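You operate a simulated robot arm through the tools that you are given. There is no shell and no other tool.

You run a simulated robot arm. Do the job below in one go: nothing can be reset, and whatever is moved stays where it is left.

Task
Put the gold and red cords in the tape drawer and slide the green tray up to the cord reels.
Fine: shut the drawer; push the tray, don't lift it; the reels stay put.
Where things are to end (x, y in the base frame): gold cord within 0.06 m of [0.64, -0.53]; red cord within 0.06 m of [0.64, -0.45]; green tray within 0.02 m of [0.69, -0.23].

It is judged by the outcome, as a careful person would: the job done as asked, and still so three seconds after it is handed in. It fails if anything else is knocked over, pushed out of place, dropped, spilled or broken.

Robot
A 7-joint arm with a two-finger parallel gripper, fixed in place. Base frame: the origin is on the floor under the middle of its stand, x ahead of it, y to its left, z up; the work surface is at about z = 0.86. Lengths are in m, angles in degrees, forces in N, time in s.
With the tool pointing down near the work surface it reaches from about 0.44 to 0.9 m from the base axis. Its first joint turns from -17.0 to 126.0 degrees. Payload 1.57 kg.
The tool frame sits at the grasp point between the pads (the TCP): z along the fingers, y along the line on which they close. The tips reach 0.03 m beyond it. The gripper opens to 0.08 m. The fingers are 0.017 m wide and 0.012 m thick; the gripper's body (0.04 by 0.082 m) begins 0.08 m behind the TCP.
Orientation is that of the tool frame in the base frame, as [roll, pitch, yaw] about the fixed x, y, z axes, in that order (R = Rz(yaw) Ry(pitch) Rx(roll)). With the fingers straight down and closing along the base's y, the tool's x points along the base's -x, its y along +y and its z along -z.

Tools
- The arm moves only by the tool jog_arm. Its argument "plan" is a list of rows, each an object of numbers (a shift or turn left out is 0, a gripper value left out holds the last): "hand": the finger opening in m, from 0 to 0.08; "dx", "dy", "dz": the shift along the base's x, y, z in m; "rx", "ry", "rz": the turn, a rotation vector about the base's x, y, z in degrees. In form: [{"hand": .., "dx": .., "dy": .., "dz": .., "rx": .., "ry": .., "rz": ..}, ...]. A call has 1 to 20 rows; each row is the pose to reach, as a shift and turn from the pose commanded when the call began. Rows are played at 5 a second. More than 0.05 m and 8.6 degrees between two rows, or a gripper value outside its range, and nothing of the call is played. Where a pose cannot be reached the arm comes as near as it can. A force on the tool above 70 N (or 10 N above the force at the start of the call, whichever is more), or a blocked arm, ends the call early, and 0.2 s more pass. The fingers move at their own pace (about 0.045 m/s each) and stop on an object; they squeeze with about 20 N. The grip force told is the motor's: it shows also when the fingers shut on nothing. Time passes only in rows, and 0.2 s behind the last, so rows that repeat a pose let the fingers close. The reply holds the time, the measured pose of the TCP, the force on the tool along the base axes, the opening and the grip force, in the units named above and with some noise, with the torque about the TCP (base axes, N m) and any sound that the robot's microphone picked up.
- Cameras (640 x 400 px; columns grow to the right, rows downward): "scene" is fixed at [0.0489, -0.4982, 1.3572]; the picture's right is [0.02, -1.00, 0.00], its down [-0.69, -0.01, -0.72] and it looks along [0.72, 0.02, -0.69] (base axes); focal length 215 px, centre (320, 200). "wrist" rides on the gripper at [0.072, -0.007, -0.122] in the tool frame; the picture's right is [0.09, 1.00, 0.00], its down [-0.84, 0.08, -0.54] and it looks along [-0.54, 0.05, 0.84] (tool axes); focal length 238 px, centre (320, 200).
- capture(camera): a new picture of that camera. The clock stands still meanwhile.
- raise_lower(by): slides the trunk up (or, below 0, down) by that many m; the arm rides with it, the base frame stays. It gives what a move gives, with no picture.
- point_at(camera, pixels): there is no depth. For up to 12 entries [column, row, z] of the newest picture of that camera ("zoom" is the newest enlarged one), the place [x, y] in the base frame at which the ray of that pixel passes the height z, good to about 0.002 m. The clock stands still meanwhile.
- inspect(camera, box): a new picture of the part [left, top, right, bottom] of that camera's present view, enlarged. The clock stands still meanwhile.
- close_job(): hands the job in; it is judged then, once.

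Open the gripper and draw the arm clear of the work before you hand the job in, unless the task says otherwise.

The tools are called after "Request:" as a command line: name --argument value ..., lists and objects as JSON in quotes. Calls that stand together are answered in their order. jog_arm: Moves the arm, as the interface text tells. Its arguments: {"type":"object","properties":{"plan":{"type":"array"}},"required":["plan"]} The other tools are called the same way: raise_lower (by) moves the trunk up or down; capture (camera) takes a picture; point_at (camera, pixels) gives the place at which the rays of pixels pass given heights; inspect (camera, box) takes an enlarged picture of a part of a camera's view; close_job () hands the job in.

At the start:

```text
time: 0.0
tool_pos: [0.7083, -0.035, 1.1459]
orientation: [-180.0, -0.1, 179.9]
force: [0.7, 0.2, 0.2]
wrist_torque: [0.0, -0.04, -0.03]
width: 0.0801
grip_force: 0.1
trunk travel left (down, up): [-0.725, 0.065]
```

scene: 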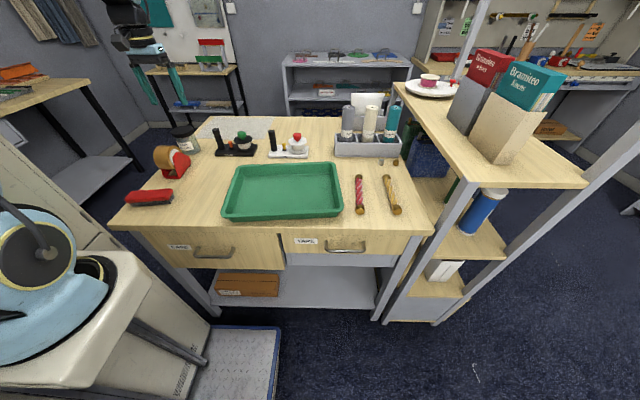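
wrist: 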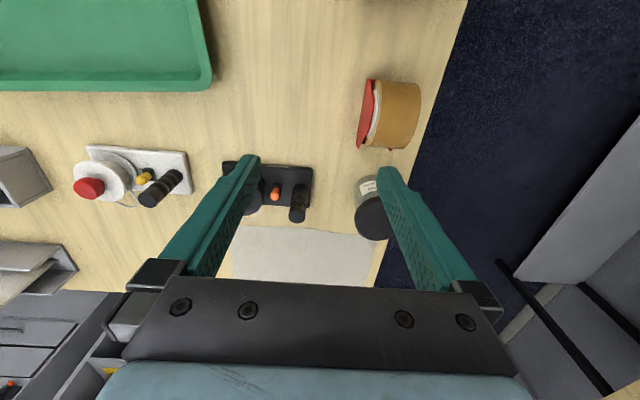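

The first pictures show the table with a green tray (about 283,190), the red cord (360,193) and gold cord (392,195), and two drawers in the front, with "TAKE/TAPE" labels. I'll look closer at the labels and the objects.

Request:
inspect --camera "scene" --box '[110, 210, 450, 330]'

Request:
inspect --camera "scene" --box '[200, 90, 440, 240]'

```text
1.88 times, centred on (280, 270) of scene
```

zoom: 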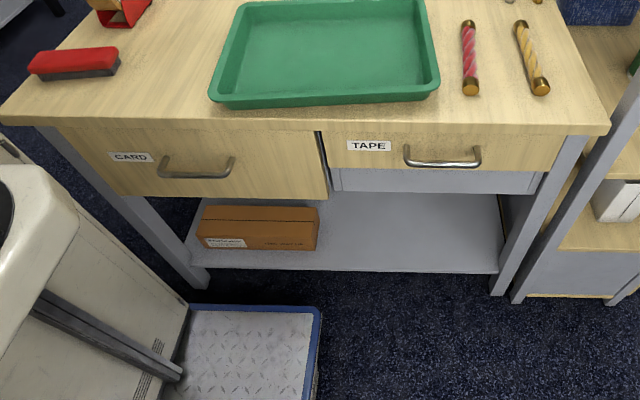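

```text
2.67 times, centred on (320, 165) of scene
```

zoom: 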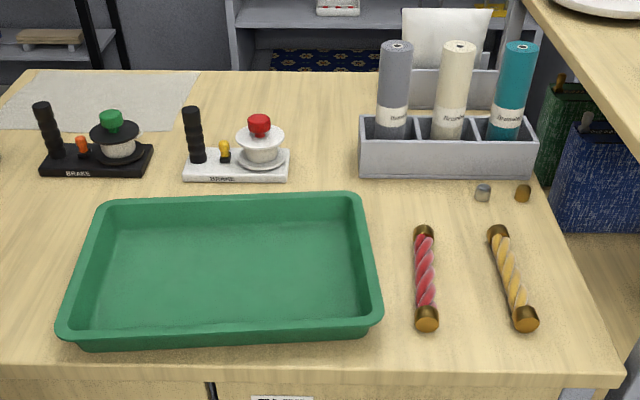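

The right-hand drawer is labelled TAPE, with a bar handle near zoom (440,155). I'll take positions of the tray rim, cords, reels and rack from the newest enlarged picture.

Request:
point_at --camera "zoom" --pixels '[[98, 202, 0.89], [358, 194, 0.89], [382, 318, 0.89], [60, 335, 0.89], [85, 348, 0.86], [372, 335, 0.86], [424, 232, 0.87], [427, 322, 0.87], [496, 232, 0.87], [526, 322, 0.87], [184, 180, 0.86], [288, 182, 0.86]]'

Request:
point_at --camera "zoom" --pixels '[[40, 176, 0.86], [150, 176, 0.86], [360, 178, 0.86], [534, 178, 0.86], [483, 200, 0.86], [522, 200, 0.86], [0, 372, 0.86], [620, 375, 0.86], [190, 110, 0.93], [40, 108, 0.93], [260, 120, 0.92], [110, 118, 0.92]]'

```text
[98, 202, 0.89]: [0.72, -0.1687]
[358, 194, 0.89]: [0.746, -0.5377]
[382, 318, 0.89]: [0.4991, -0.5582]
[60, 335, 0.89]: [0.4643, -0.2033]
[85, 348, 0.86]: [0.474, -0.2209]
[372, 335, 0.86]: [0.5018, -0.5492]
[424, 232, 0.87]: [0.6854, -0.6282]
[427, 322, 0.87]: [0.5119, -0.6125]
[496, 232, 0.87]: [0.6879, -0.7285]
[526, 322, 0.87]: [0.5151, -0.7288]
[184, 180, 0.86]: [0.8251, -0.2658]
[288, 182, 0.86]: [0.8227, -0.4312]
```

```text
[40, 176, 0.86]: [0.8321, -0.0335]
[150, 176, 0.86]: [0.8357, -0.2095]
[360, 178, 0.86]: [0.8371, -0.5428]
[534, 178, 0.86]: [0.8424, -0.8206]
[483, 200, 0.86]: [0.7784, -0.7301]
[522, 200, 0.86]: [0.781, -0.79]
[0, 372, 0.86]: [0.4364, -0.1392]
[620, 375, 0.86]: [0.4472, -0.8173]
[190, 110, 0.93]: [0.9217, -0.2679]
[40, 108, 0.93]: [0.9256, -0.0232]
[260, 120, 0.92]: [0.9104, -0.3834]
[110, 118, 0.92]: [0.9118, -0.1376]
```

The estimates put the tray centre near (0.61,-0.37), red cord near (0.60,-0.62), gold cord near (0.60,-0.73), and the reels' front at x≈0.825. Cords are far to the right of the arm, so I first test reach at safe height by moving to about (0.60,-0.40,1.15).

Request:
jog_arm --plan '[{"dx": -0.015, "dy": -0.045}, {"dx": -0.03, "dy": -0.09}, {"dx": -0.045, "dy": -0.135}, {"dx": -0.06, "dy": -0.18}, {"dx": -0.075, "dy": -0.225}, {"dx": -0.09, "dy": -0.27}, {"dx": -0.1, "dy": -0.315}, {"dx": -0.11, "dy": -0.36}]'

Request:
capture --camera "wrist"

Request:
capture --camera "scene"

```text
time: 1.8
tool_pos: [0.6011, -0.3959, 1.1449]
orientation: [179.9, 0.1, -179.9]
force: [0.2, 0.9, -0.1]
wrist_torque: [-0.04, 0.04, 0.01]
width: 0.0801
grip_force: 0.0
trunk travel left (down, up): [-0.725, 0.065]
```

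```text
taken
```

wrist: 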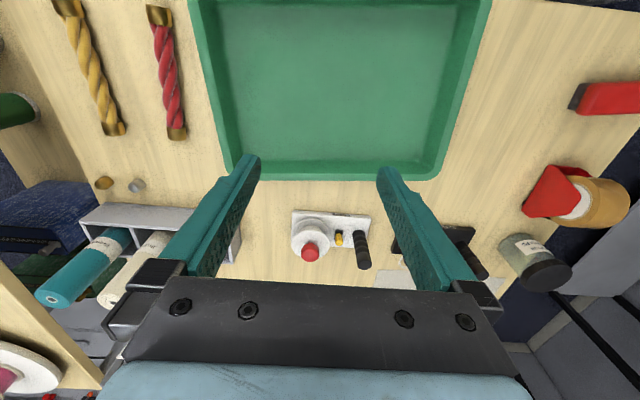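

```text
taken
```

scene: 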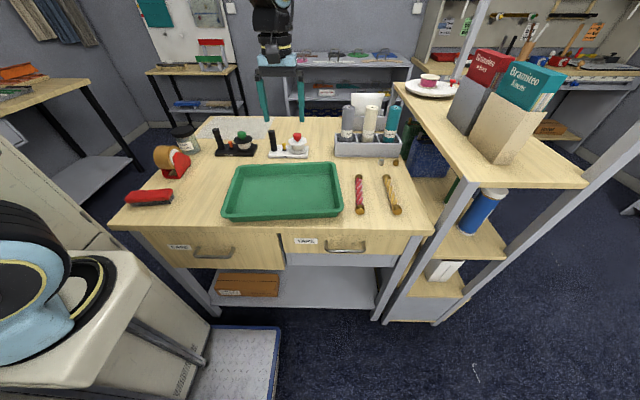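

That pose was reached exactly, so the arm goes past its first joint limit direction. The wrist picture shows both cords at upper left (88,70) and (168,75); I move toward (0.52,-0.65) at the same height to test reach there.

Request:
jog_arm --plan '[{"dx": -0.015, "dy": -0.045}, {"dx": -0.03, "dy": -0.09}, {"dx": -0.045, "dy": -0.135}, {"dx": -0.06, "dy": -0.18}, {"dx": -0.07, "dy": -0.225}, {"dx": -0.08, "dy": -0.255}]'

Request:
capture --camera "wrist"

Request:
capture --camera "scene"

```text
time: 3.2
tool_pos: [0.5196, -0.6508, 1.1464]
orientation: [180.0, -0.1, -179.9]
force: [0.3, 1.0, 0.8]
wrist_torque: [-0.02, 0.01, 0.04]
width: 0.0801
grip_force: 0.0
trunk travel left (down, up): [-0.725, 0.065]
```

```text
taken
```

wrist: 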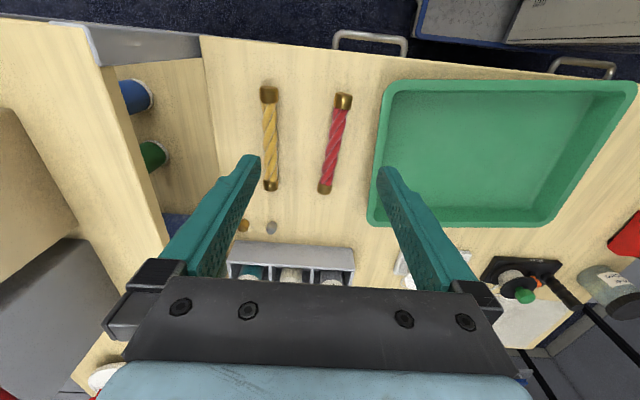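

```text
taken
```

scene: 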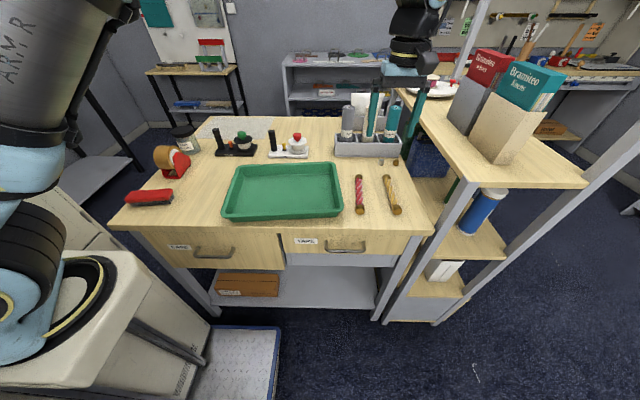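

Reached again. The wrist view shows the gold cord from (268,88) to (270,190), red from (344,95) to (325,192), the tray rim corners, and the TAPE handle near (370,38). I'll measure these from this view.

Request:
point_at --camera "wrist" --pixels '[[268, 88, 0.873], [270, 189, 0.873], [344, 95, 0.873], [325, 192, 0.873], [388, 84, 0.89], [634, 82, 0.89], [370, 222, 0.89], [548, 224, 0.89], [335, 36, 0.81], [406, 40, 0.81], [203, 38, 0.86], [235, 244, 0.9]]'

Request:
inspect --camera "wrist" --box '[200, 20, 460, 240]'

```text
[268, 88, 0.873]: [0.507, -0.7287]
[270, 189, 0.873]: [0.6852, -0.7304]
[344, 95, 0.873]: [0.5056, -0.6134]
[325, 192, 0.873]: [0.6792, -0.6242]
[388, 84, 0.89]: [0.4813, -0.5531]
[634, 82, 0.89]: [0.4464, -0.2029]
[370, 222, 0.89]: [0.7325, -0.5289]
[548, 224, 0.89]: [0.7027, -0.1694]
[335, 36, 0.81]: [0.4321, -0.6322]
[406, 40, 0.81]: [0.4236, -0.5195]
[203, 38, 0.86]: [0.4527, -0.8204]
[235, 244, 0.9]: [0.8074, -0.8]
```

```text
1.82 times, centred on (330, 130) of wrist
```

zoom: 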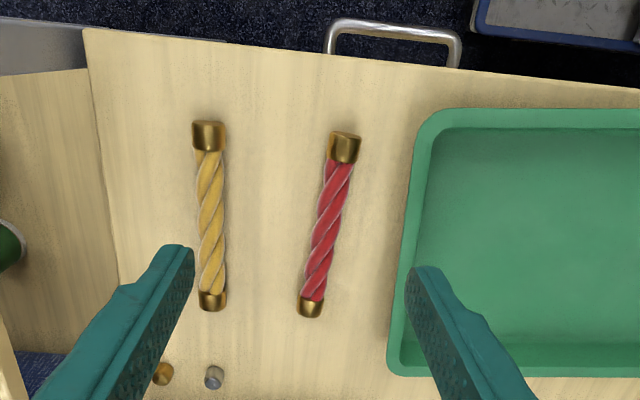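

Measurements agree: gold lies along x at y≈-0.73 (x 0.507–0.685), red from (0.506,-0.613) to (0.679,-0.624), tray about 0.35×0.25 turned about 5–6°, handle at y -0.52…-0.63. I move above the TAPE handle to look at its gap and the table overhang.

Request:
jog_arm --plan '[{"dx": -0.04, "dy": 0.02}, {"dx": -0.08, "dy": 0.04}, {"dx": -0.12, "dy": 0.06, "dz": -0.02}, {"dx": -0.16, "dy": 0.075, "dz": -0.05}, {"dx": -0.19, "dy": 0.075, "dz": -0.08}]'

Request:
capture --camera "wrist"

Request:
capture --camera "scene"

```text
refused: row 4 steps farther than a row can; nothing moved
```

```text
taken
```

wrist: 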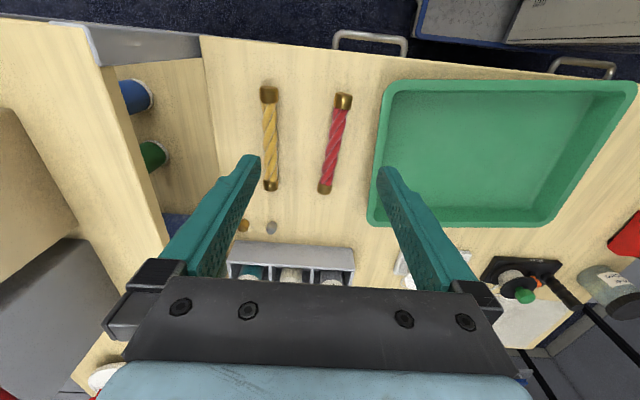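

```text
taken
```

scene: 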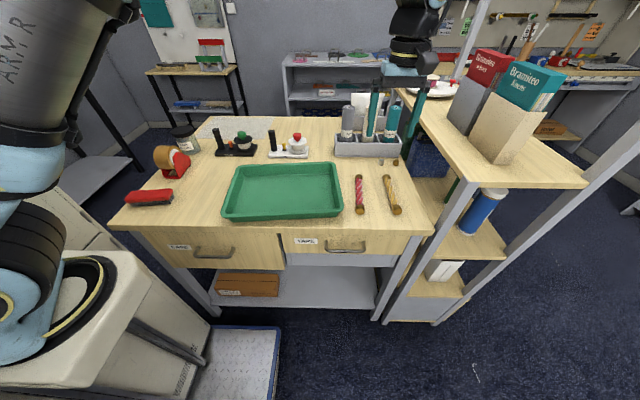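

The call was refused because one step was over 0.05 m, and nothing moved. I resend the same path toward the handle with shorter steps.

Request:
jog_arm --plan '[{"dx": -0.035, "dy": 0.015}, {"dx": -0.07, "dy": 0.03}, {"dx": -0.1, "dy": 0.045, "dz": -0.01}, {"dx": -0.13, "dy": 0.06, "dz": -0.03}, {"dx": -0.16, "dy": 0.075, "dz": -0.055}, {"dx": -0.19, "dy": 0.075, "dz": -0.08}]'

Request:
capture --camera "wrist"

Request:
capture --camera "scene"

```text
time: 4.6
tool_pos: [0.3303, -0.5743, 1.065]
orientation: [-179.9, 0.0, -179.9]
force: [0.2, 0.1, 0.1]
wrist_torque: [-0.02, 0.02, -0.01]
width: 0.08
grip_force: 0.1
trunk travel left (down, up): [-0.725, 0.065]
```

```text
taken
```

wrist: 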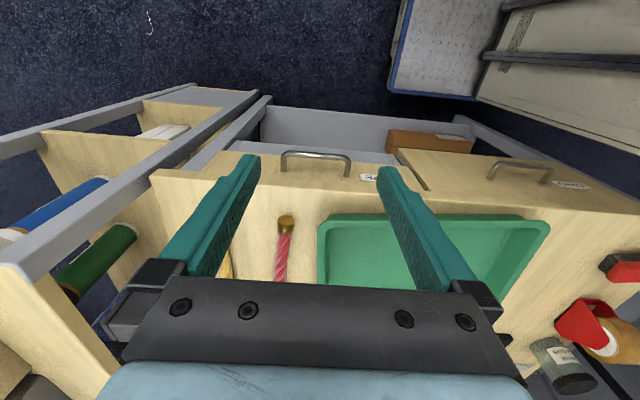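

```text
taken
```

scene: 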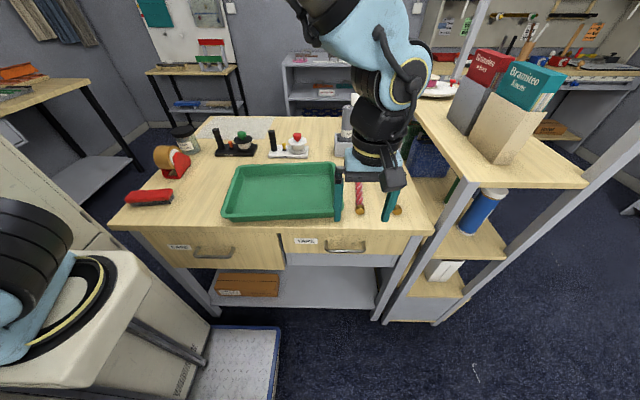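

I'm in front of the table now; the handle is at wrist (315,165). I enlarge that region to judge the bar and the gap.

Request:
inspect --camera "wrist" --box '[230, 110, 420, 230]'

Request:
inspect --camera "scene" --box '[280, 205, 430, 285]'

```text
3.33 times, centred on (325, 170) of wrist
```

zoom: 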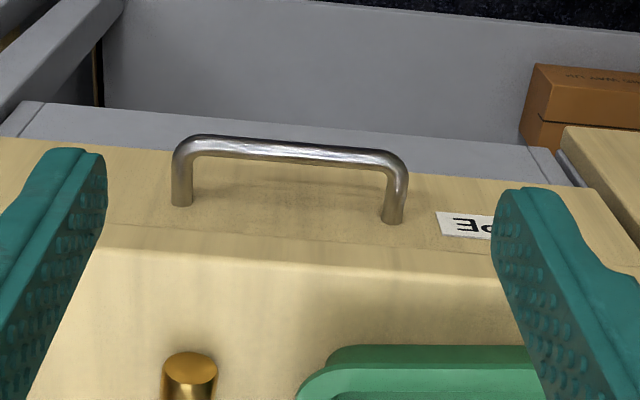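

```text
4.27 times, centred on (355, 245) of scene
```

zoom: 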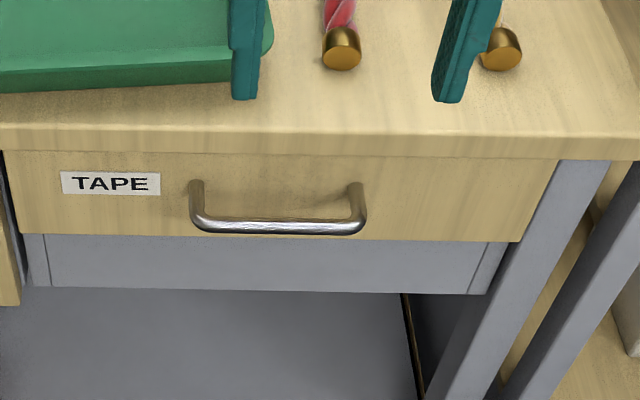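

Triangulating scene (345,252) with wrist (316,155) puts the handle bar at about (0.428,-0.571,0.770), the drawer front at x≈0.468 and the table edge at x≈0.447, z 0.83–0.86. The overhang rules out straight-down hooking, so I'll turn the hand so it closes in the x–z plane: yaw -90° first.

Request:
jog_arm --plan '[{"rz": -8.2}, {"rz": -16.4}, {"rz": -24.6}, {"rz": -32.8}, {"rz": -41}, {"rz": -49.2}, {"rz": -57.4}, {"rz": -65.6}, {"rz": -73.8}, {"rz": -82}, {"rz": -90}]'

Request:
capture --camera "scene"

```text
time: 7.0
tool_pos: [0.3281, -0.5745, 1.0664]
orientation: [180.0, -0.1, 89.9]
force: [0.6, -0.2, -0.9]
wrist_torque: [-0.01, -0.02, 0.0]
width: 0.0801
grip_force: 0.0
trunk travel left (down, up): [-0.725, 0.065]
```

```text
taken
```

scene: 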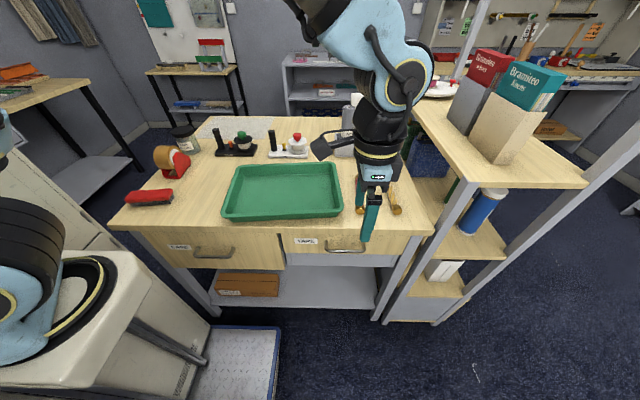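

Yaw reached. Now I tilt the fingers forward (about the base y axis by -50°) while lowering to about (0.31,-0.571,0.89), well in front of the table edge.

Request:
jog_arm --plan '[{"ry": -8.3, "dz": -0.03, "dx": -0.003}, {"ry": -16.6, "dz": -0.06, "dx": -0.006}, {"ry": -24.9, "dz": -0.09, "dx": -0.009}, {"ry": -33.2, "dz": -0.12, "dx": -0.012}, {"ry": -41.5, "dz": -0.15, "dx": -0.015}, {"ry": -50, "dz": -0.18, "dx": -0.018, "dy": 0.003, "hand": 0.04}]'

Request:
capture --camera "scene"

Request:
capture --camera "wrist"

```text
time: 8.4
tool_pos: [0.3119, -0.5729, 0.8891]
orientation: [129.9, 0.1, 90.1]
force: [1.3, 0.4, -0.3]
wrist_torque: [-0.01, 0.06, -0.02]
width: 0.046
grip_force: 0.4
trunk travel left (down, up): [-0.725, 0.065]
```

```text
taken
```

scene: 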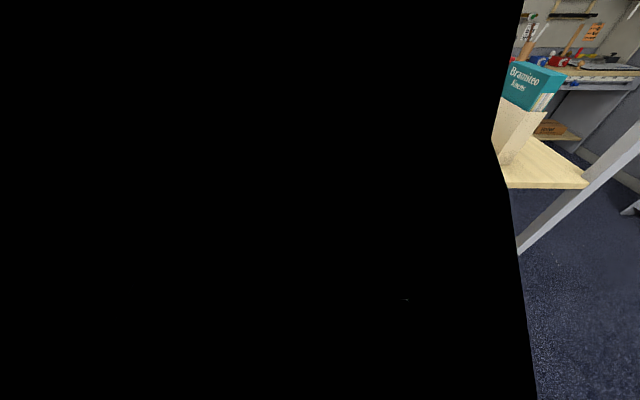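

```text
taken
```

wrist: 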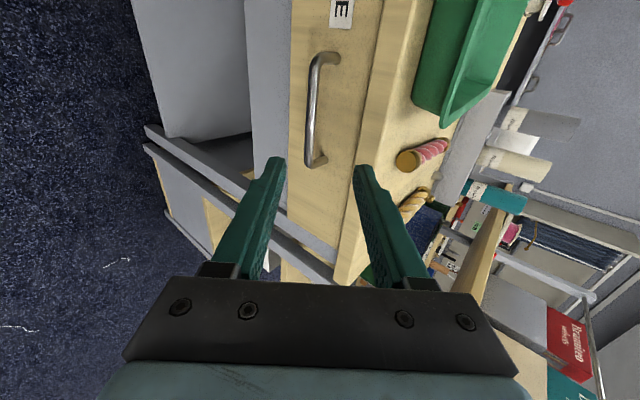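

Tilt reached (roll 129.9, yaw 90). The wrist view shows the handle bar at (312,110) between and above the fingers; the scene view is hidden by the arm. I move to a pre-grasp 0.07 m short of the bar along the tool axis.

Request:
jog_arm --plan '[{"dx": 0.025, "dz": -0.032, "dy": 0.001}, {"dx": 0.051, "dz": -0.064, "dy": 0.002, "hand": 0.04}]'

Request:
capture --camera "wrist"

```text
time: 9.0
tool_pos: [0.3619, -0.5725, 0.8228]
orientation: [130.0, 0.0, 90.0]
force: [0.7, 0.0, 0.2]
wrist_torque: [-0.02, 0.01, 0.02]
width: 0.0401
grip_force: 0.1
trunk travel left (down, up): [-0.725, 0.065]
```

```text
taken
```

wrist: 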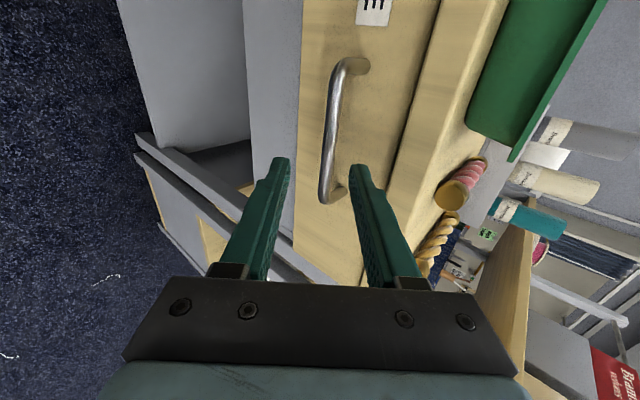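

The bar shows at (331,142), about 7 mm toward the upper finger from the tool axis. I advance 0.058 m along the tool axis with that correction, fingers still open 0.04.

Request:
jog_arm --plan '[{"dx": 0.016, "dz": -0.009}, {"dx": 0.032, "dz": -0.021}, {"dx": 0.0483, "dz": -0.0327}]'

Request:
capture --camera "wrist"

```text
time: 9.8
tool_pos: [0.4113, -0.5714, 0.7898]
orientation: [130.0, 0.0, 90.0]
force: [0.9, 0.2, 0.6]
wrist_torque: [0.0, 0.01, -0.01]
width: 0.0398
grip_force: 0.0
trunk travel left (down, up): [-0.725, 0.065]
```

```text
taken
```

wrist: 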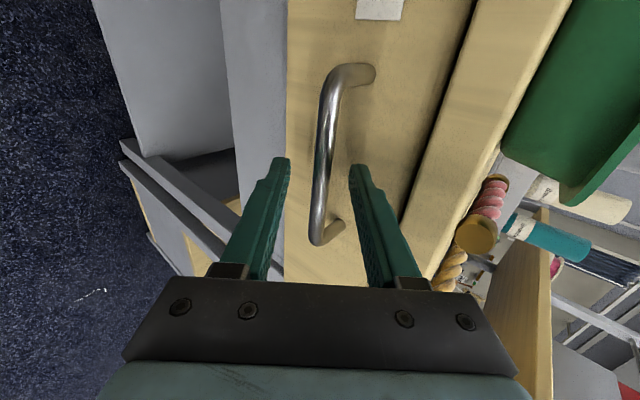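

The bar now runs centrally between the fingertips (280 and 360, bar at 320). I close the gripper on it.

Request:
jog_arm --plan '[{"hand": 0.0}, {"hand": 0.0}, {"hand": 0.0}, {"hand": 0.0}]'

Request:
capture --camera "wrist"

```text
time: 10.8
tool_pos: [0.4132, -0.5718, 0.7908]
orientation: [130.0, 0.1, 90.0]
force: [4.0, -2.0, 13.4]
wrist_torque: [0.5, -0.22, 0.07]
width: 0.0119
grip_force: 28.8
trunk travel left (down, up): [-0.725, 0.065]
```

```text
taken
```

wrist: 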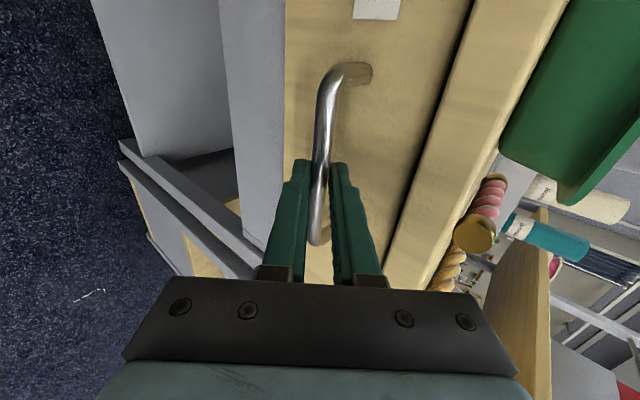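

The grip holds the bar at 0.0119 m width with a small upward preload. I pull the drawer straight out along -x by 0.08 m, easing up 1 mm.

Request:
jog_arm --plan '[{"dx": -0.005, "dz": 0.001}, {"dx": -0.015, "dz": 0.0015}, {"dx": -0.03, "dz": 0.0015}, {"dx": -0.045, "dz": 0.0015}, {"dx": -0.06, "dz": 0.0015}, {"dx": -0.08, "dz": 0.0015}]'

Request:
capture --camera "wrist"

```text
time: 12.2
tool_pos: [0.3316, -0.5707, 0.7918]
orientation: [129.9, 0.0, 90.0]
force: [0.1, 0.1, 21.0]
wrist_torque: [-0.19, -0.31, -0.78]
width: 0.0119
grip_force: 28.6
trunk travel left (down, up): [-0.725, 0.065]
```

```text
taken
```

wrist: 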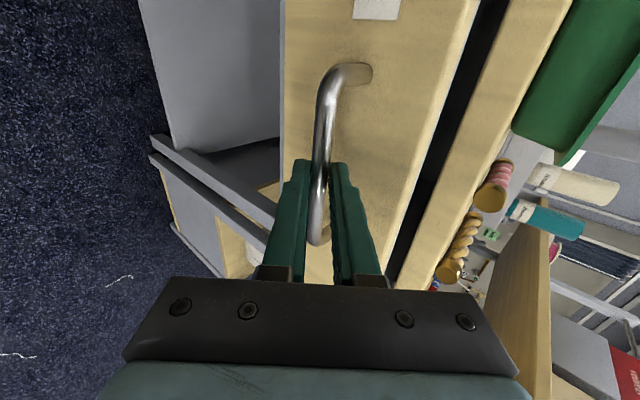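

The drawer is sliding (front now about 0.08 m out, dark gap behind it at (450,150)). I keep pulling another 0.10 m, raising 2 mm to relieve the vertical load.

Request:
jog_arm --plan '[{"dx": -0.01, "dz": 0.002}, {"dx": -0.03, "dz": 0.002}, {"dx": -0.05, "dz": 0.002}, {"dx": -0.07, "dz": 0.002}, {"dx": -0.09, "dz": 0.002}, {"dx": -0.1, "dz": 0.002}]'

Request:
capture --camera "wrist"

Request:
capture --camera "scene"

```text
time: 13.6
tool_pos: [0.231, -0.5711, 0.7906]
orientation: [130.1, 0.0, 89.9]
force: [0.6, -10.0, -26.4]
wrist_torque: [-0.27, 0.37, -0.58]
width: 0.0119
grip_force: 29.2
trunk travel left (down, up): [-0.725, 0.065]
```

```text
taken
```

wrist: 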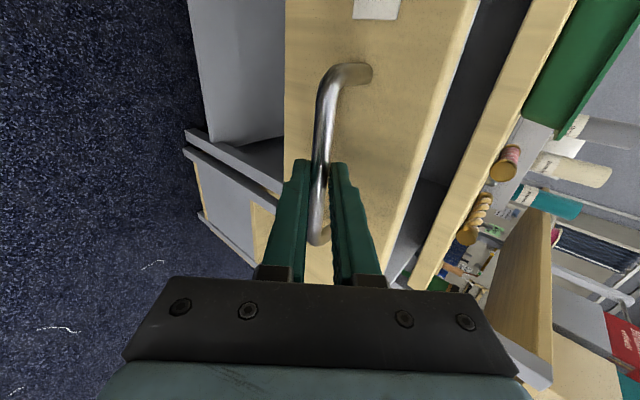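

```text
taken
```

scene: 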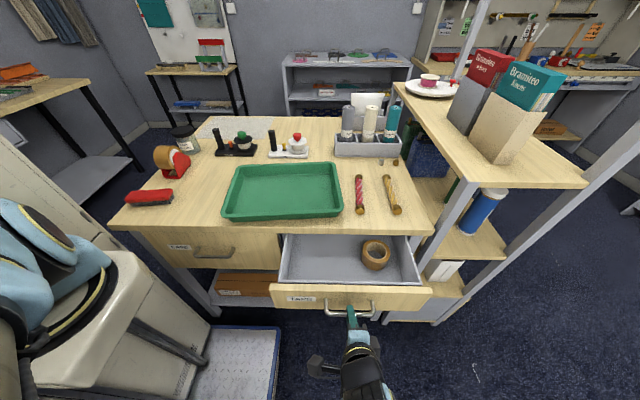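

The drawer is open about 0.18 m, with a tape roll inside at scene (376,255). I pull about 0.10 m more, with 1 mm down to relieve the vertical load.

Request:
jog_arm --plan '[{"dx": -0.01, "dz": -0.001}, {"dx": -0.025, "dz": -0.001}, {"dx": -0.04, "dz": -0.001}, {"dx": -0.055, "dz": -0.001}, {"dx": -0.07, "dz": -0.001}, {"dx": -0.085, "dz": -0.001}, {"dx": -0.1, "dz": -0.001}]'

Request:
capture --camera "scene"

```text
time: 15.2
tool_pos: [0.1307, -0.5702, 0.7917]
orientation: [130.1, -0.1, 89.9]
force: [-0.1, -6.1, -24.2]
wrist_torque: [0.11, 0.34, -0.14]
width: 0.012
grip_force: 29.1
trunk travel left (down, up): [-0.725, 0.065]
```

```text
taken
```

scene: 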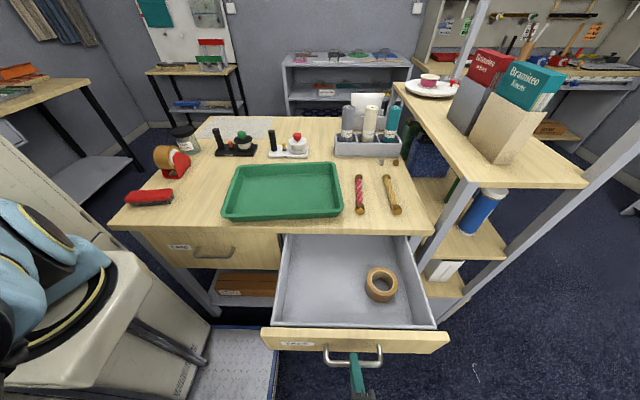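

The drawer is out about 0.28 m (TCP went from x 0.413 to 0.131) and the whole tray of the drawer is visible, tape roll at (380,285). I release the bar and back off along the tool axis, then rise.

Request:
jog_arm --plan '[{"hand": 0.036}, {"hand": 0.036}, {"hand": 0.036}, {"dx": -0.02, "dz": 0.017}, {"dx": -0.04, "dz": 0.034}, {"dx": -0.045, "dz": 0.07}, {"dx": -0.045, "dz": 0.11}, {"dx": -0.045, "dz": 0.15}, {"dx": -0.045, "dz": 0.19}]'

Request:
capture --camera "scene"

```text
time: 17.2
tool_pos: [0.0969, -0.5701, 0.9793]
orientation: [129.7, -0.4, 91.2]
force: [0.3, -1.1, -0.1]
wrist_torque: [-0.04, -0.02, 0.06]
width: 0.0357
grip_force: 0.0
trunk travel left (down, up): [-0.725, 0.065]
```

```text
taken
```

scene: 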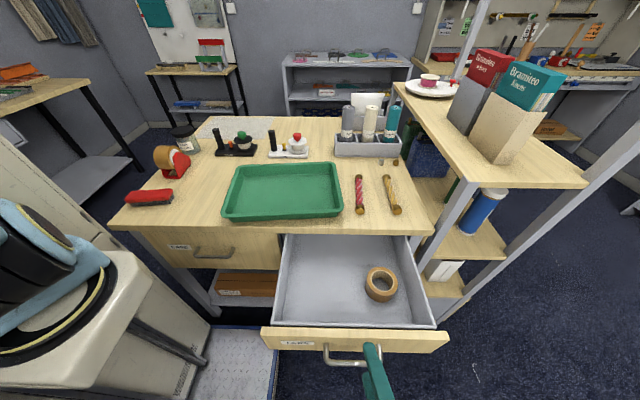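

The drawer stayed open and the hand is clear above the handle at (375,360). I move forward over the open drawer while taking the tilt back out.

Request:
jog_arm --plan '[{"dx": 0.03, "dz": 0.02}, {"dx": 0.065, "dz": 0.04, "ry": 8.3}, {"dx": 0.1, "dz": 0.06, "ry": 16.6}, {"dx": 0.135, "dz": 0.08, "ry": 24.9}, {"dx": 0.17, "dz": 0.1, "ry": 33.2}, {"dx": 0.205, "dz": 0.11, "ry": 41.5}, {"dx": 0.24, "dz": 0.11, "ry": 50}]'

```text
time: 18.8
tool_pos: [0.3247, -0.5737, 1.0911]
orientation: [-179.9, 0.1, 89.9]
force: [-0.3, -0.2, -0.4]
wrist_torque: [0.03, -0.08, -0.02]
width: 0.0362
grip_force: 0.0
trunk travel left (down, up): [-0.725, 0.065]
```

The tool points straight down again at (0.325,-0.574,1.091). Next I yaw back +90° so the fingers close along y, opening to 0.06 and moving toward the red cord at safe height.

Request:
jog_arm --plan '[{"rz": 8.2, "dx": 0.02}, {"rz": 16.4, "dx": 0.04}, {"rz": 24.6, "dx": 0.06}, {"rz": 32.8, "dx": 0.08}, {"rz": 41, "dx": 0.1}, {"rz": 49.2, "dx": 0.12}, {"rz": 57.4, "dx": 0.14}, {"rz": 65.6, "dx": 0.16, "dy": -0.01}, {"rz": 73.8, "dx": 0.18, "dy": -0.02}, {"rz": 82, "dx": 0.2, "dy": -0.03}, {"rz": 90, "dx": 0.22, "dy": -0.045, "hand": 0.06}, {"rz": 90, "dx": 0.25, "dy": -0.045, "hand": 0.06}]'

Request:
capture --camera "wrist"

Request:
capture --camera "scene"

```text
time: 21.4
tool_pos: [0.5764, -0.6148, 1.0906]
orientation: [179.9, 0.0, -179.8]
force: [-0.6, -0.1, 0.0]
wrist_torque: [0.0, -0.08, -0.01]
width: 0.06
grip_force: 0.0
trunk travel left (down, up): [-0.725, 0.065]
```

```text
taken
```

wrist: 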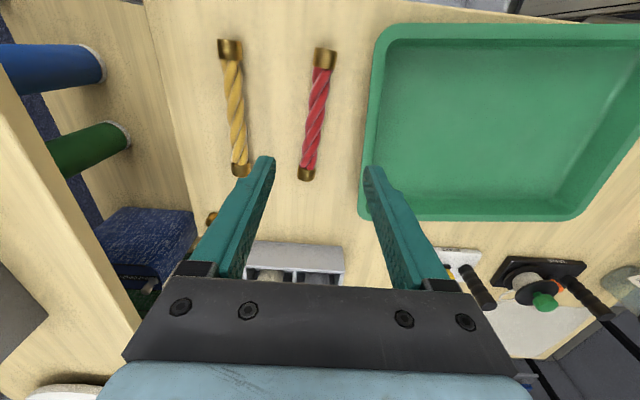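

```text
taken
```

scene: 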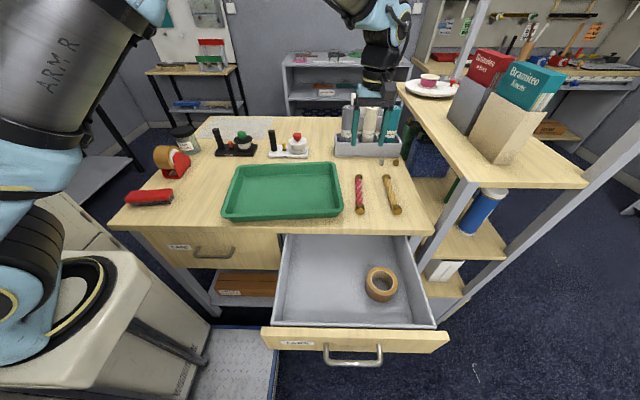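

The wrist view shows red from (325,48) to (304,181) and gold from (230,40) to (241,175). I measure ends and cap widths.

Request:
point_at --camera "wrist" --pixels '[[325, 48, 0.875], [304, 180, 0.875], [314, 58, 0.875], [336, 58, 0.875], [305, 115, 0.875], [328, 115, 0.875], [230, 40, 0.875], [241, 176, 0.875], [219, 50, 0.875], [242, 50, 0.875], [226, 110, 0.875], [246, 110, 0.875]]'

Request:
inspect --camera "wrist" --box '[190, 20, 380, 190]'

```text
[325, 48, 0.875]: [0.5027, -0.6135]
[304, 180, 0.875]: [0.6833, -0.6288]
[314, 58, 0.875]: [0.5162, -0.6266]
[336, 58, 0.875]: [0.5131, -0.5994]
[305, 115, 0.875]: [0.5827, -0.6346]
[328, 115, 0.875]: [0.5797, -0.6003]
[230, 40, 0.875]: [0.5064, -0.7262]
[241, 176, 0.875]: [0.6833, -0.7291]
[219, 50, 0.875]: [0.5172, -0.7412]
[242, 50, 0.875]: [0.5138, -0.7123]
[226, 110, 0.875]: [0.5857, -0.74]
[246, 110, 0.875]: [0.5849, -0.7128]
```

```text
2.35 times, centred on (285, 105) of wrist
```

zoom: 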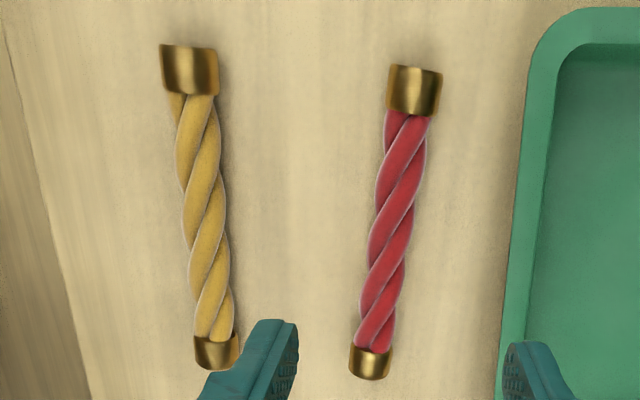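

Cords are about 0.18 m long and 0.027 m thick at the caps; red centre (0.594,-0.621) turned about -5°, gold centre (0.595,-0.728). I go down over red to TCP z≈0.93 first and check.

Request:
jog_arm --plan '[{"dx": 0.015, "dy": -0.006, "rz": -5, "hand": 0.06}, {"dx": 0.015, "dy": -0.006, "dz": -0.04, "rz": -5}, {"dx": 0.015, "dy": -0.006, "dz": -0.08, "rz": -5}, {"dx": 0.015, "dy": -0.006, "dz": -0.12, "rz": -5}, {"dx": 0.015, "dy": -0.006, "dz": -0.155, "rz": -5}]'

Request:
capture --camera "wrist"

Request:
capture --camera "scene"

```text
time: 22.6
tool_pos: [0.5917, -0.622, 0.9375]
orientation: [-180.0, 0.1, 175.2]
force: [0.5, 0.2, -0.3]
wrist_torque: [-0.03, 0.02, -0.01]
width: 0.0603
grip_force: 0.0
trunk travel left (down, up): [-0.725, 0.065]
```

```text
taken
```

wrist: 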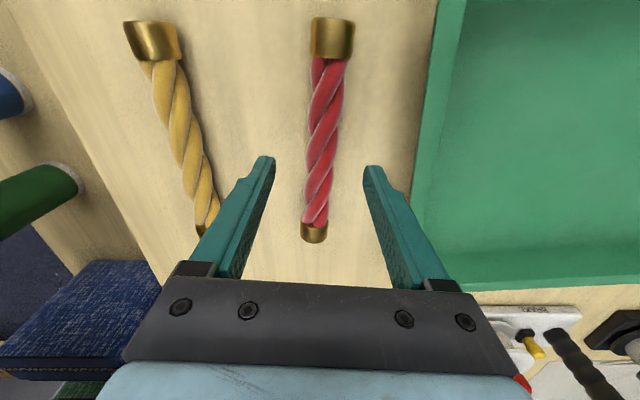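

```text
taken
```

scene: 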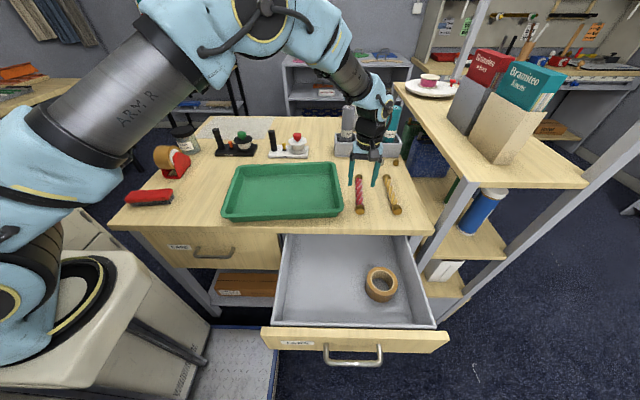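

The red cord is centred between the fingertips (268 and 372, cord at 321). I go down to TCP z≈0.894 and close.

Request:
jog_arm --plan '[{"dz": -0.022}, {"dz": -0.0435}, {"dz": -0.0435, "hand": 0.0}, {"dz": -0.0435, "hand": 0.0}, {"dz": -0.0435, "hand": 0.0}, {"dz": -0.0435, "hand": 0.0}]'

Request:
capture --camera "wrist"

```text
time: 24.0
tool_pos: [0.5891, -0.6216, 0.8931]
orientation: [180.0, 0.0, 175.0]
force: [0.2, 0.0, 1.3]
wrist_torque: [-0.03, -0.02, 0.0]
width: 0.0273
grip_force: 20.2
trunk travel left (down, up): [-0.725, 0.065]
```

```text
taken
```

wrist: 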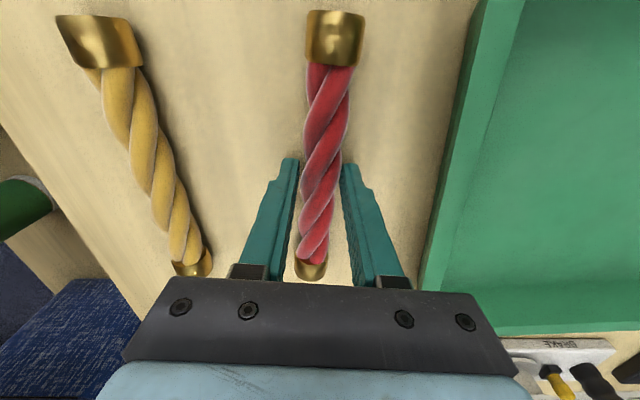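

The red cord is held (width 0.0273, grip 20 N). I lift it 0.11 m, then carry it toward (0.332,-0.452) over the drawer, turning +5° so it lies along x.

Request:
jog_arm --plan '[{"dz": 0.03}, {"dz": 0.07}, {"dz": 0.11}, {"dz": 0.11, "dx": -0.035, "dy": 0.02, "rz": 1}, {"dz": 0.11, "dx": -0.07, "dy": 0.045, "rz": 2}, {"dz": 0.11, "dx": -0.105, "dy": 0.07, "rz": 3}, {"dz": 0.11, "dx": -0.14, "dy": 0.095, "rz": 4}, {"dz": 0.11, "dx": -0.175, "dy": 0.12, "rz": 5}, {"dz": 0.11, "dx": -0.215, "dy": 0.145, "rz": 5}, {"dz": 0.11, "dx": -0.257, "dy": 0.17, "rz": 5}]'

Request:
capture --camera "wrist"

Request:
capture --camera "scene"

```text
time: 26.2
tool_pos: [0.334, -0.4489, 1.005]
orientation: [-179.9, 0.1, -180.0]
force: [0.9, 0.1, -1.2]
wrist_torque: [0.04, 0.01, 0.01]
width: 0.0276
grip_force: 19.9
trunk travel left (down, up): [-0.725, 0.065]
```

```text
taken
```

wrist: 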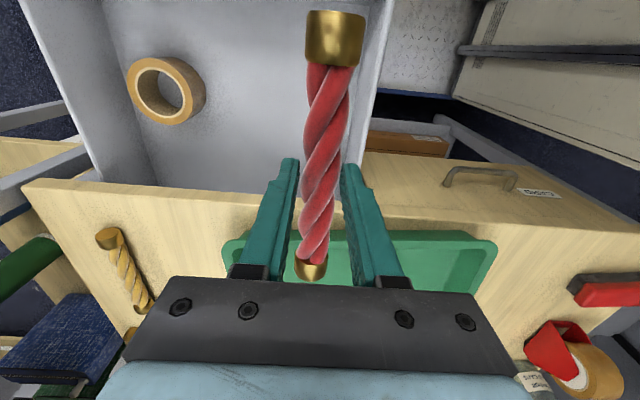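

```text
taken
```

scene: 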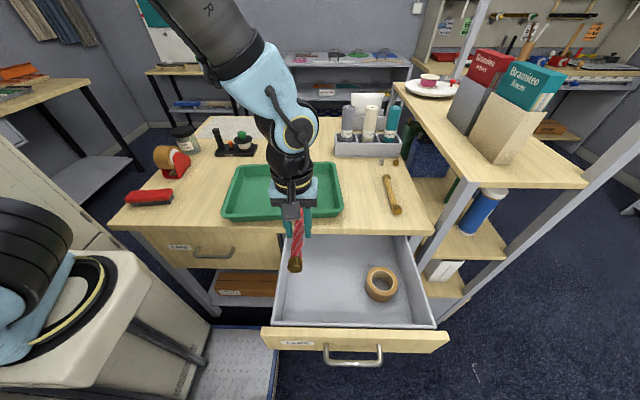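

The carry went well. I enlarge the wrist view around the drawer's left wall next to the red cord to check side clearance and depth before lowering.

Request:
inspect --camera "scene" --box '[255, 225, 455, 355]'

Request:
point_at --camera "wrist" --pixels '[[386, 20, 0.8], [372, 100, 0.8], [360, 160, 0.8], [130, 100, 0.77], [205, 90, 0.77], [120, 10, 0.73], [160, 185, 0.8], [30, 5, 0.8]]'

```text
3.08 times, centred on (355, 290) of scene
```

zoom: 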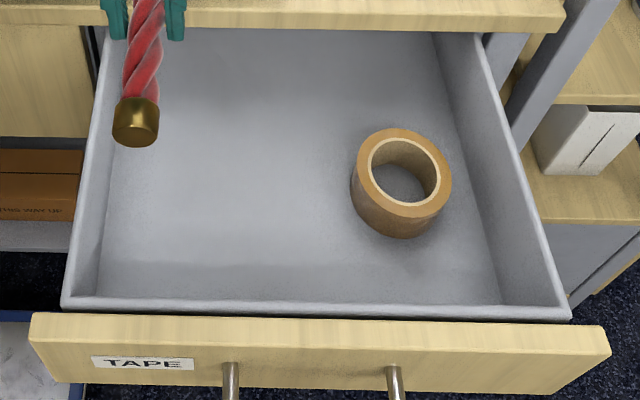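

```text
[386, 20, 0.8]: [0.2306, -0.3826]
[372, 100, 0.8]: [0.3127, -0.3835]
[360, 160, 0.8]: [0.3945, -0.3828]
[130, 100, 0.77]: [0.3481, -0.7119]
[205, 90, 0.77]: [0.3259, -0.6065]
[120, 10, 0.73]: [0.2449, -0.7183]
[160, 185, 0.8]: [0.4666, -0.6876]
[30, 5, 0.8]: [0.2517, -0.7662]
```

The drawer's left inner wall is at y≈-0.383 and the front rim at x≈0.21, so the cord (x 0.25–0.43, y -0.45) fits. I lower to TCP z≈0.80 in steady steps.

Request:
jog_arm --plan '[{"dz": -0.04}, {"dz": -0.08}, {"dz": -0.12}, {"dz": -0.16}, {"dz": -0.2, "dy": -0.001}]'

Request:
capture --camera "wrist"

Request:
inspect --camera "scene" --box '[255, 205, 455, 355]'

```text
time: 27.4
tool_pos: [0.3328, -0.45, 0.8022]
orientation: [-180.0, 0.0, -180.0]
force: [0.8, 0.4, -0.4]
wrist_torque: [0.0, 0.02, 0.01]
width: 0.0274
grip_force: 19.5
trunk travel left (down, up): [-0.725, 0.065]
```

```text
taken
```

wrist: 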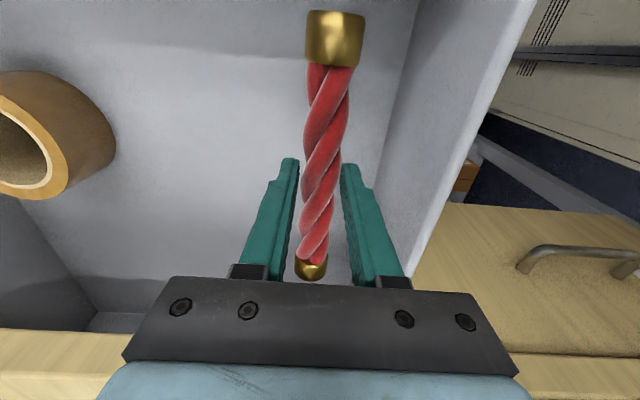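

```text
2.67 times, centred on (355, 280) of scene
```

zoom: 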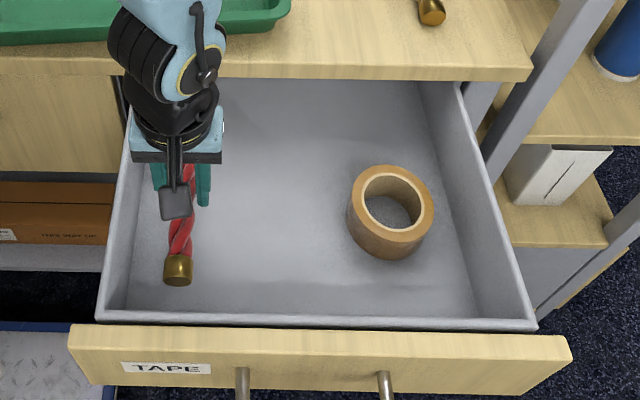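

Clear all round; the tape roll is well to the right. I lower more slowly, 0.03 m in 1 cm steps, watching the force.

Request:
jog_arm --plan '[{"dz": -0.01}, {"dz": -0.02}, {"dz": -0.03}, {"dz": -0.03}]'

Request:
inspect --camera "scene" --box '[275, 265, 375, 335]'

```text
time: 28.4
tool_pos: [0.3316, -0.4503, 0.7732]
orientation: [180.0, 0.0, -179.9]
force: [-1.2, 0.6, -1.6]
wrist_torque: [0.0, 0.01, 0.0]
width: 0.0274
grip_force: 20.1
trunk travel left (down, up): [-0.725, 0.065]
```

```text
5.71 times, centred on (325, 300) of scene
```

zoom: 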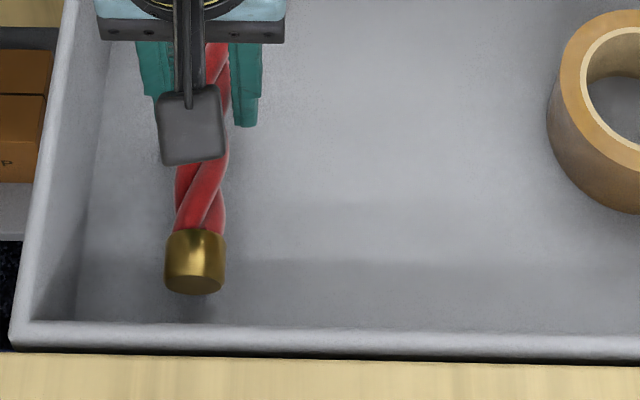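

No contact yet; the shadow under the cap shows a gap. I continue down in 5 mm steps.

Request:
jog_arm --plan '[{"dz": -0.005}, {"dz": -0.01}, {"dz": -0.015}, {"dz": -0.015}]'

Request:
inspect --camera "scene" --box '[275, 265, 375, 335]'

```text
time: 29.4
tool_pos: [0.3323, -0.451, 0.7578]
orientation: [180.0, 0.0, 180.0]
force: [0.3, 0.0, -0.8]
wrist_torque: [-0.05, 0.0, -0.02]
width: 0.0269
grip_force: 20.4
trunk travel left (down, up): [-0.725, 0.065]
```

```text
5.71 times, centred on (325, 300) of scene
```

zoom: 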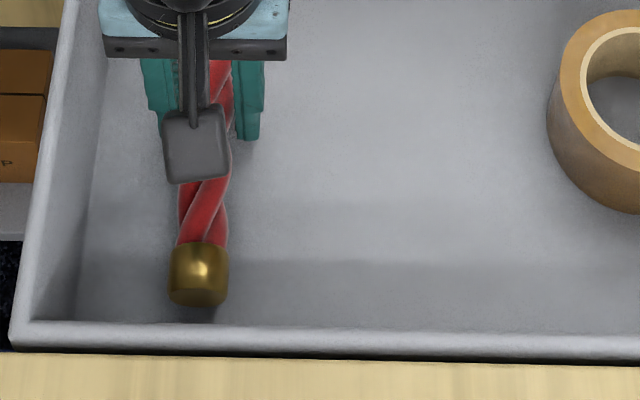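

Still no contact force. I continue another 15 mm in 5 mm steps.

Request:
jog_arm --plan '[{"dz": -0.005}, {"dz": -0.01}, {"dz": -0.015}, {"dz": -0.015}]'

Request:
inspect --camera "scene" --box '[275, 265, 375, 335]'

Request:
capture --camera "wrist"

```text
time: 30.2
tool_pos: [0.333, -0.4526, 0.7514]
orientation: [-179.7, 0.0, 180.0]
force: [0.6, 8.3, 56.3]
wrist_torque: [1.32, 0.46, -0.25]
width: 0.0273
grip_force: 19.9
trunk travel left (down, up): [-0.725, 0.065]
stopped in row 3: the force on the tool passed its limit at 87 N (the readings are from after the stop); the commanded pose is now the measured one
```

```text
5.71 times, centred on (325, 300) of scene
```

zoom: 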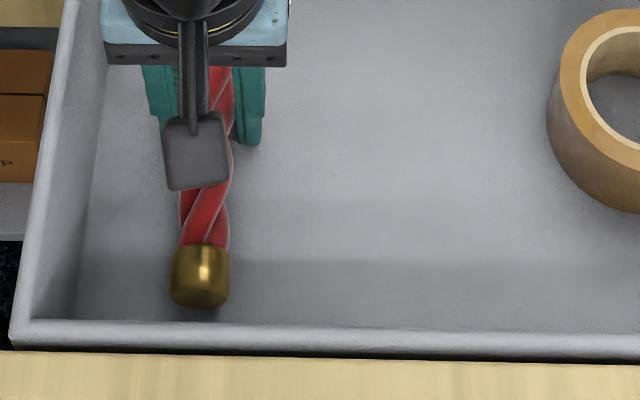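

```text
taken
```

wrist: 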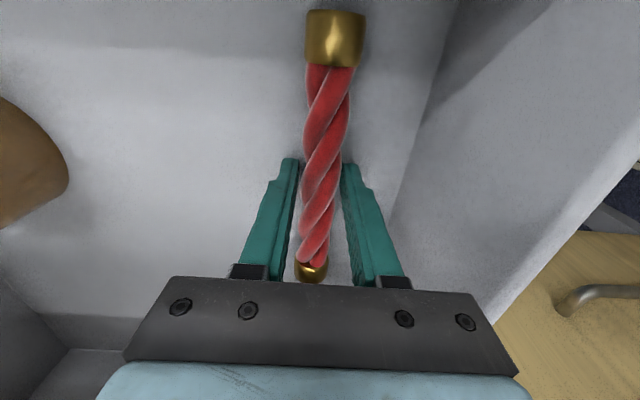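

The move stopped on contact at z≈0.751 (56 N upward). I look closely at the cord/floor and at the gripper body/left rim to be sure which touched.

Request:
inspect --camera "wrist" --box '[230, 130, 420, 290]'

Request:
inspect --camera "scene" --box '[270, 220, 350, 275]'

Request:
inspect --camera "scene" --box '[280, 285, 340, 330]'

```text
2.50 times, centred on (325, 210) of wrist
```

zoom: 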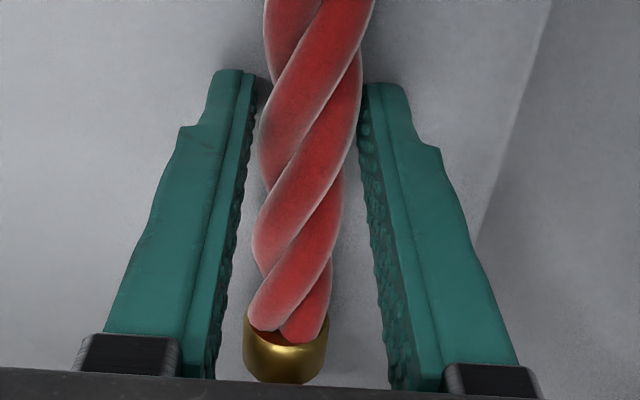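

```text
7.27 times, centred on (310, 248) of scene
```

zoom: 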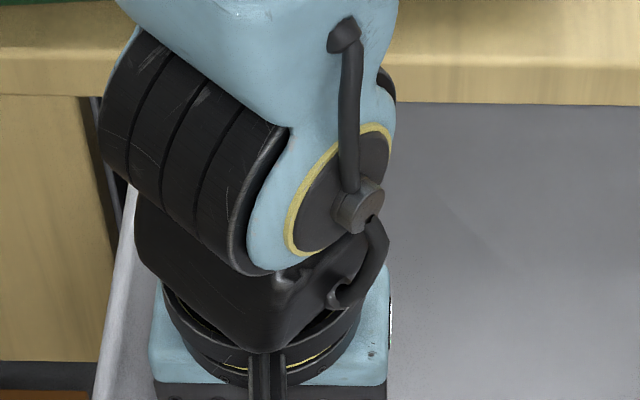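

```text
8.89 times, centred on (310, 308) of scene
```

zoom: 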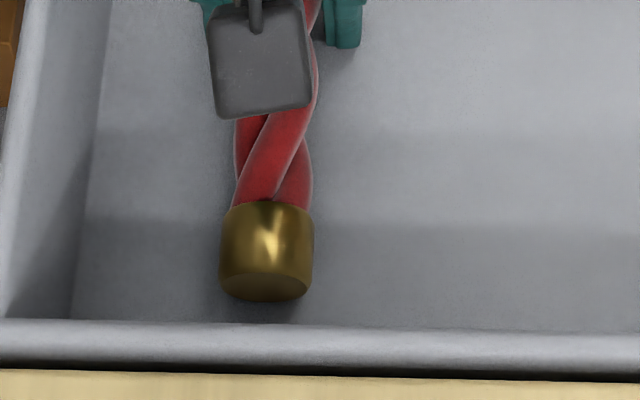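

The palm is about 0.028 m away from the left rim and the fingertips cast contact shadows on the floor, so the cord is on the drawer floor. I ease up 1 mm and open the fingers to 0.045 to release it.

Request:
jog_arm --plan '[{"dz": 0.001}, {"dz": 0.001, "hand": 0.032}, {"dz": 0.001, "hand": 0.045}, {"dz": 0.001, "hand": 0.045}]'

Request:
capture --camera "wrist"

Request:
inspect --camera "scene" --box '[275, 265, 375, 335]'

```text
time: 31.2
tool_pos: [0.3325, -0.4558, 0.7508]
orientation: [-179.6, 0.2, 180.0]
force: [-0.6, -13.2, 64.3]
wrist_torque: [1.04, 0.17, 0.35]
width: 0.0332
grip_force: 0.1
trunk travel left (down, up): [-0.725, 0.065]
```

```text
taken
```

wrist: 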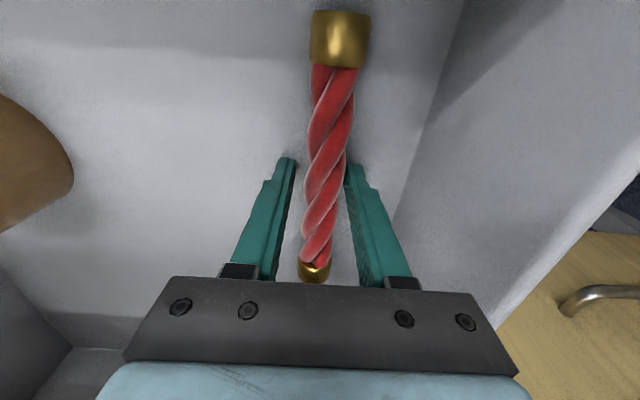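

```text
5.71 times, centred on (325, 300) of scene
```

zoom: 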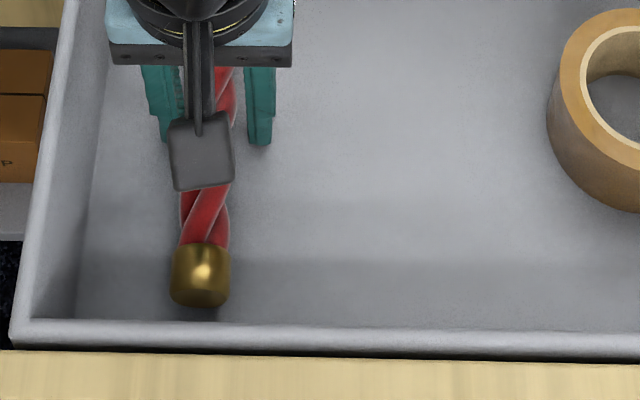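

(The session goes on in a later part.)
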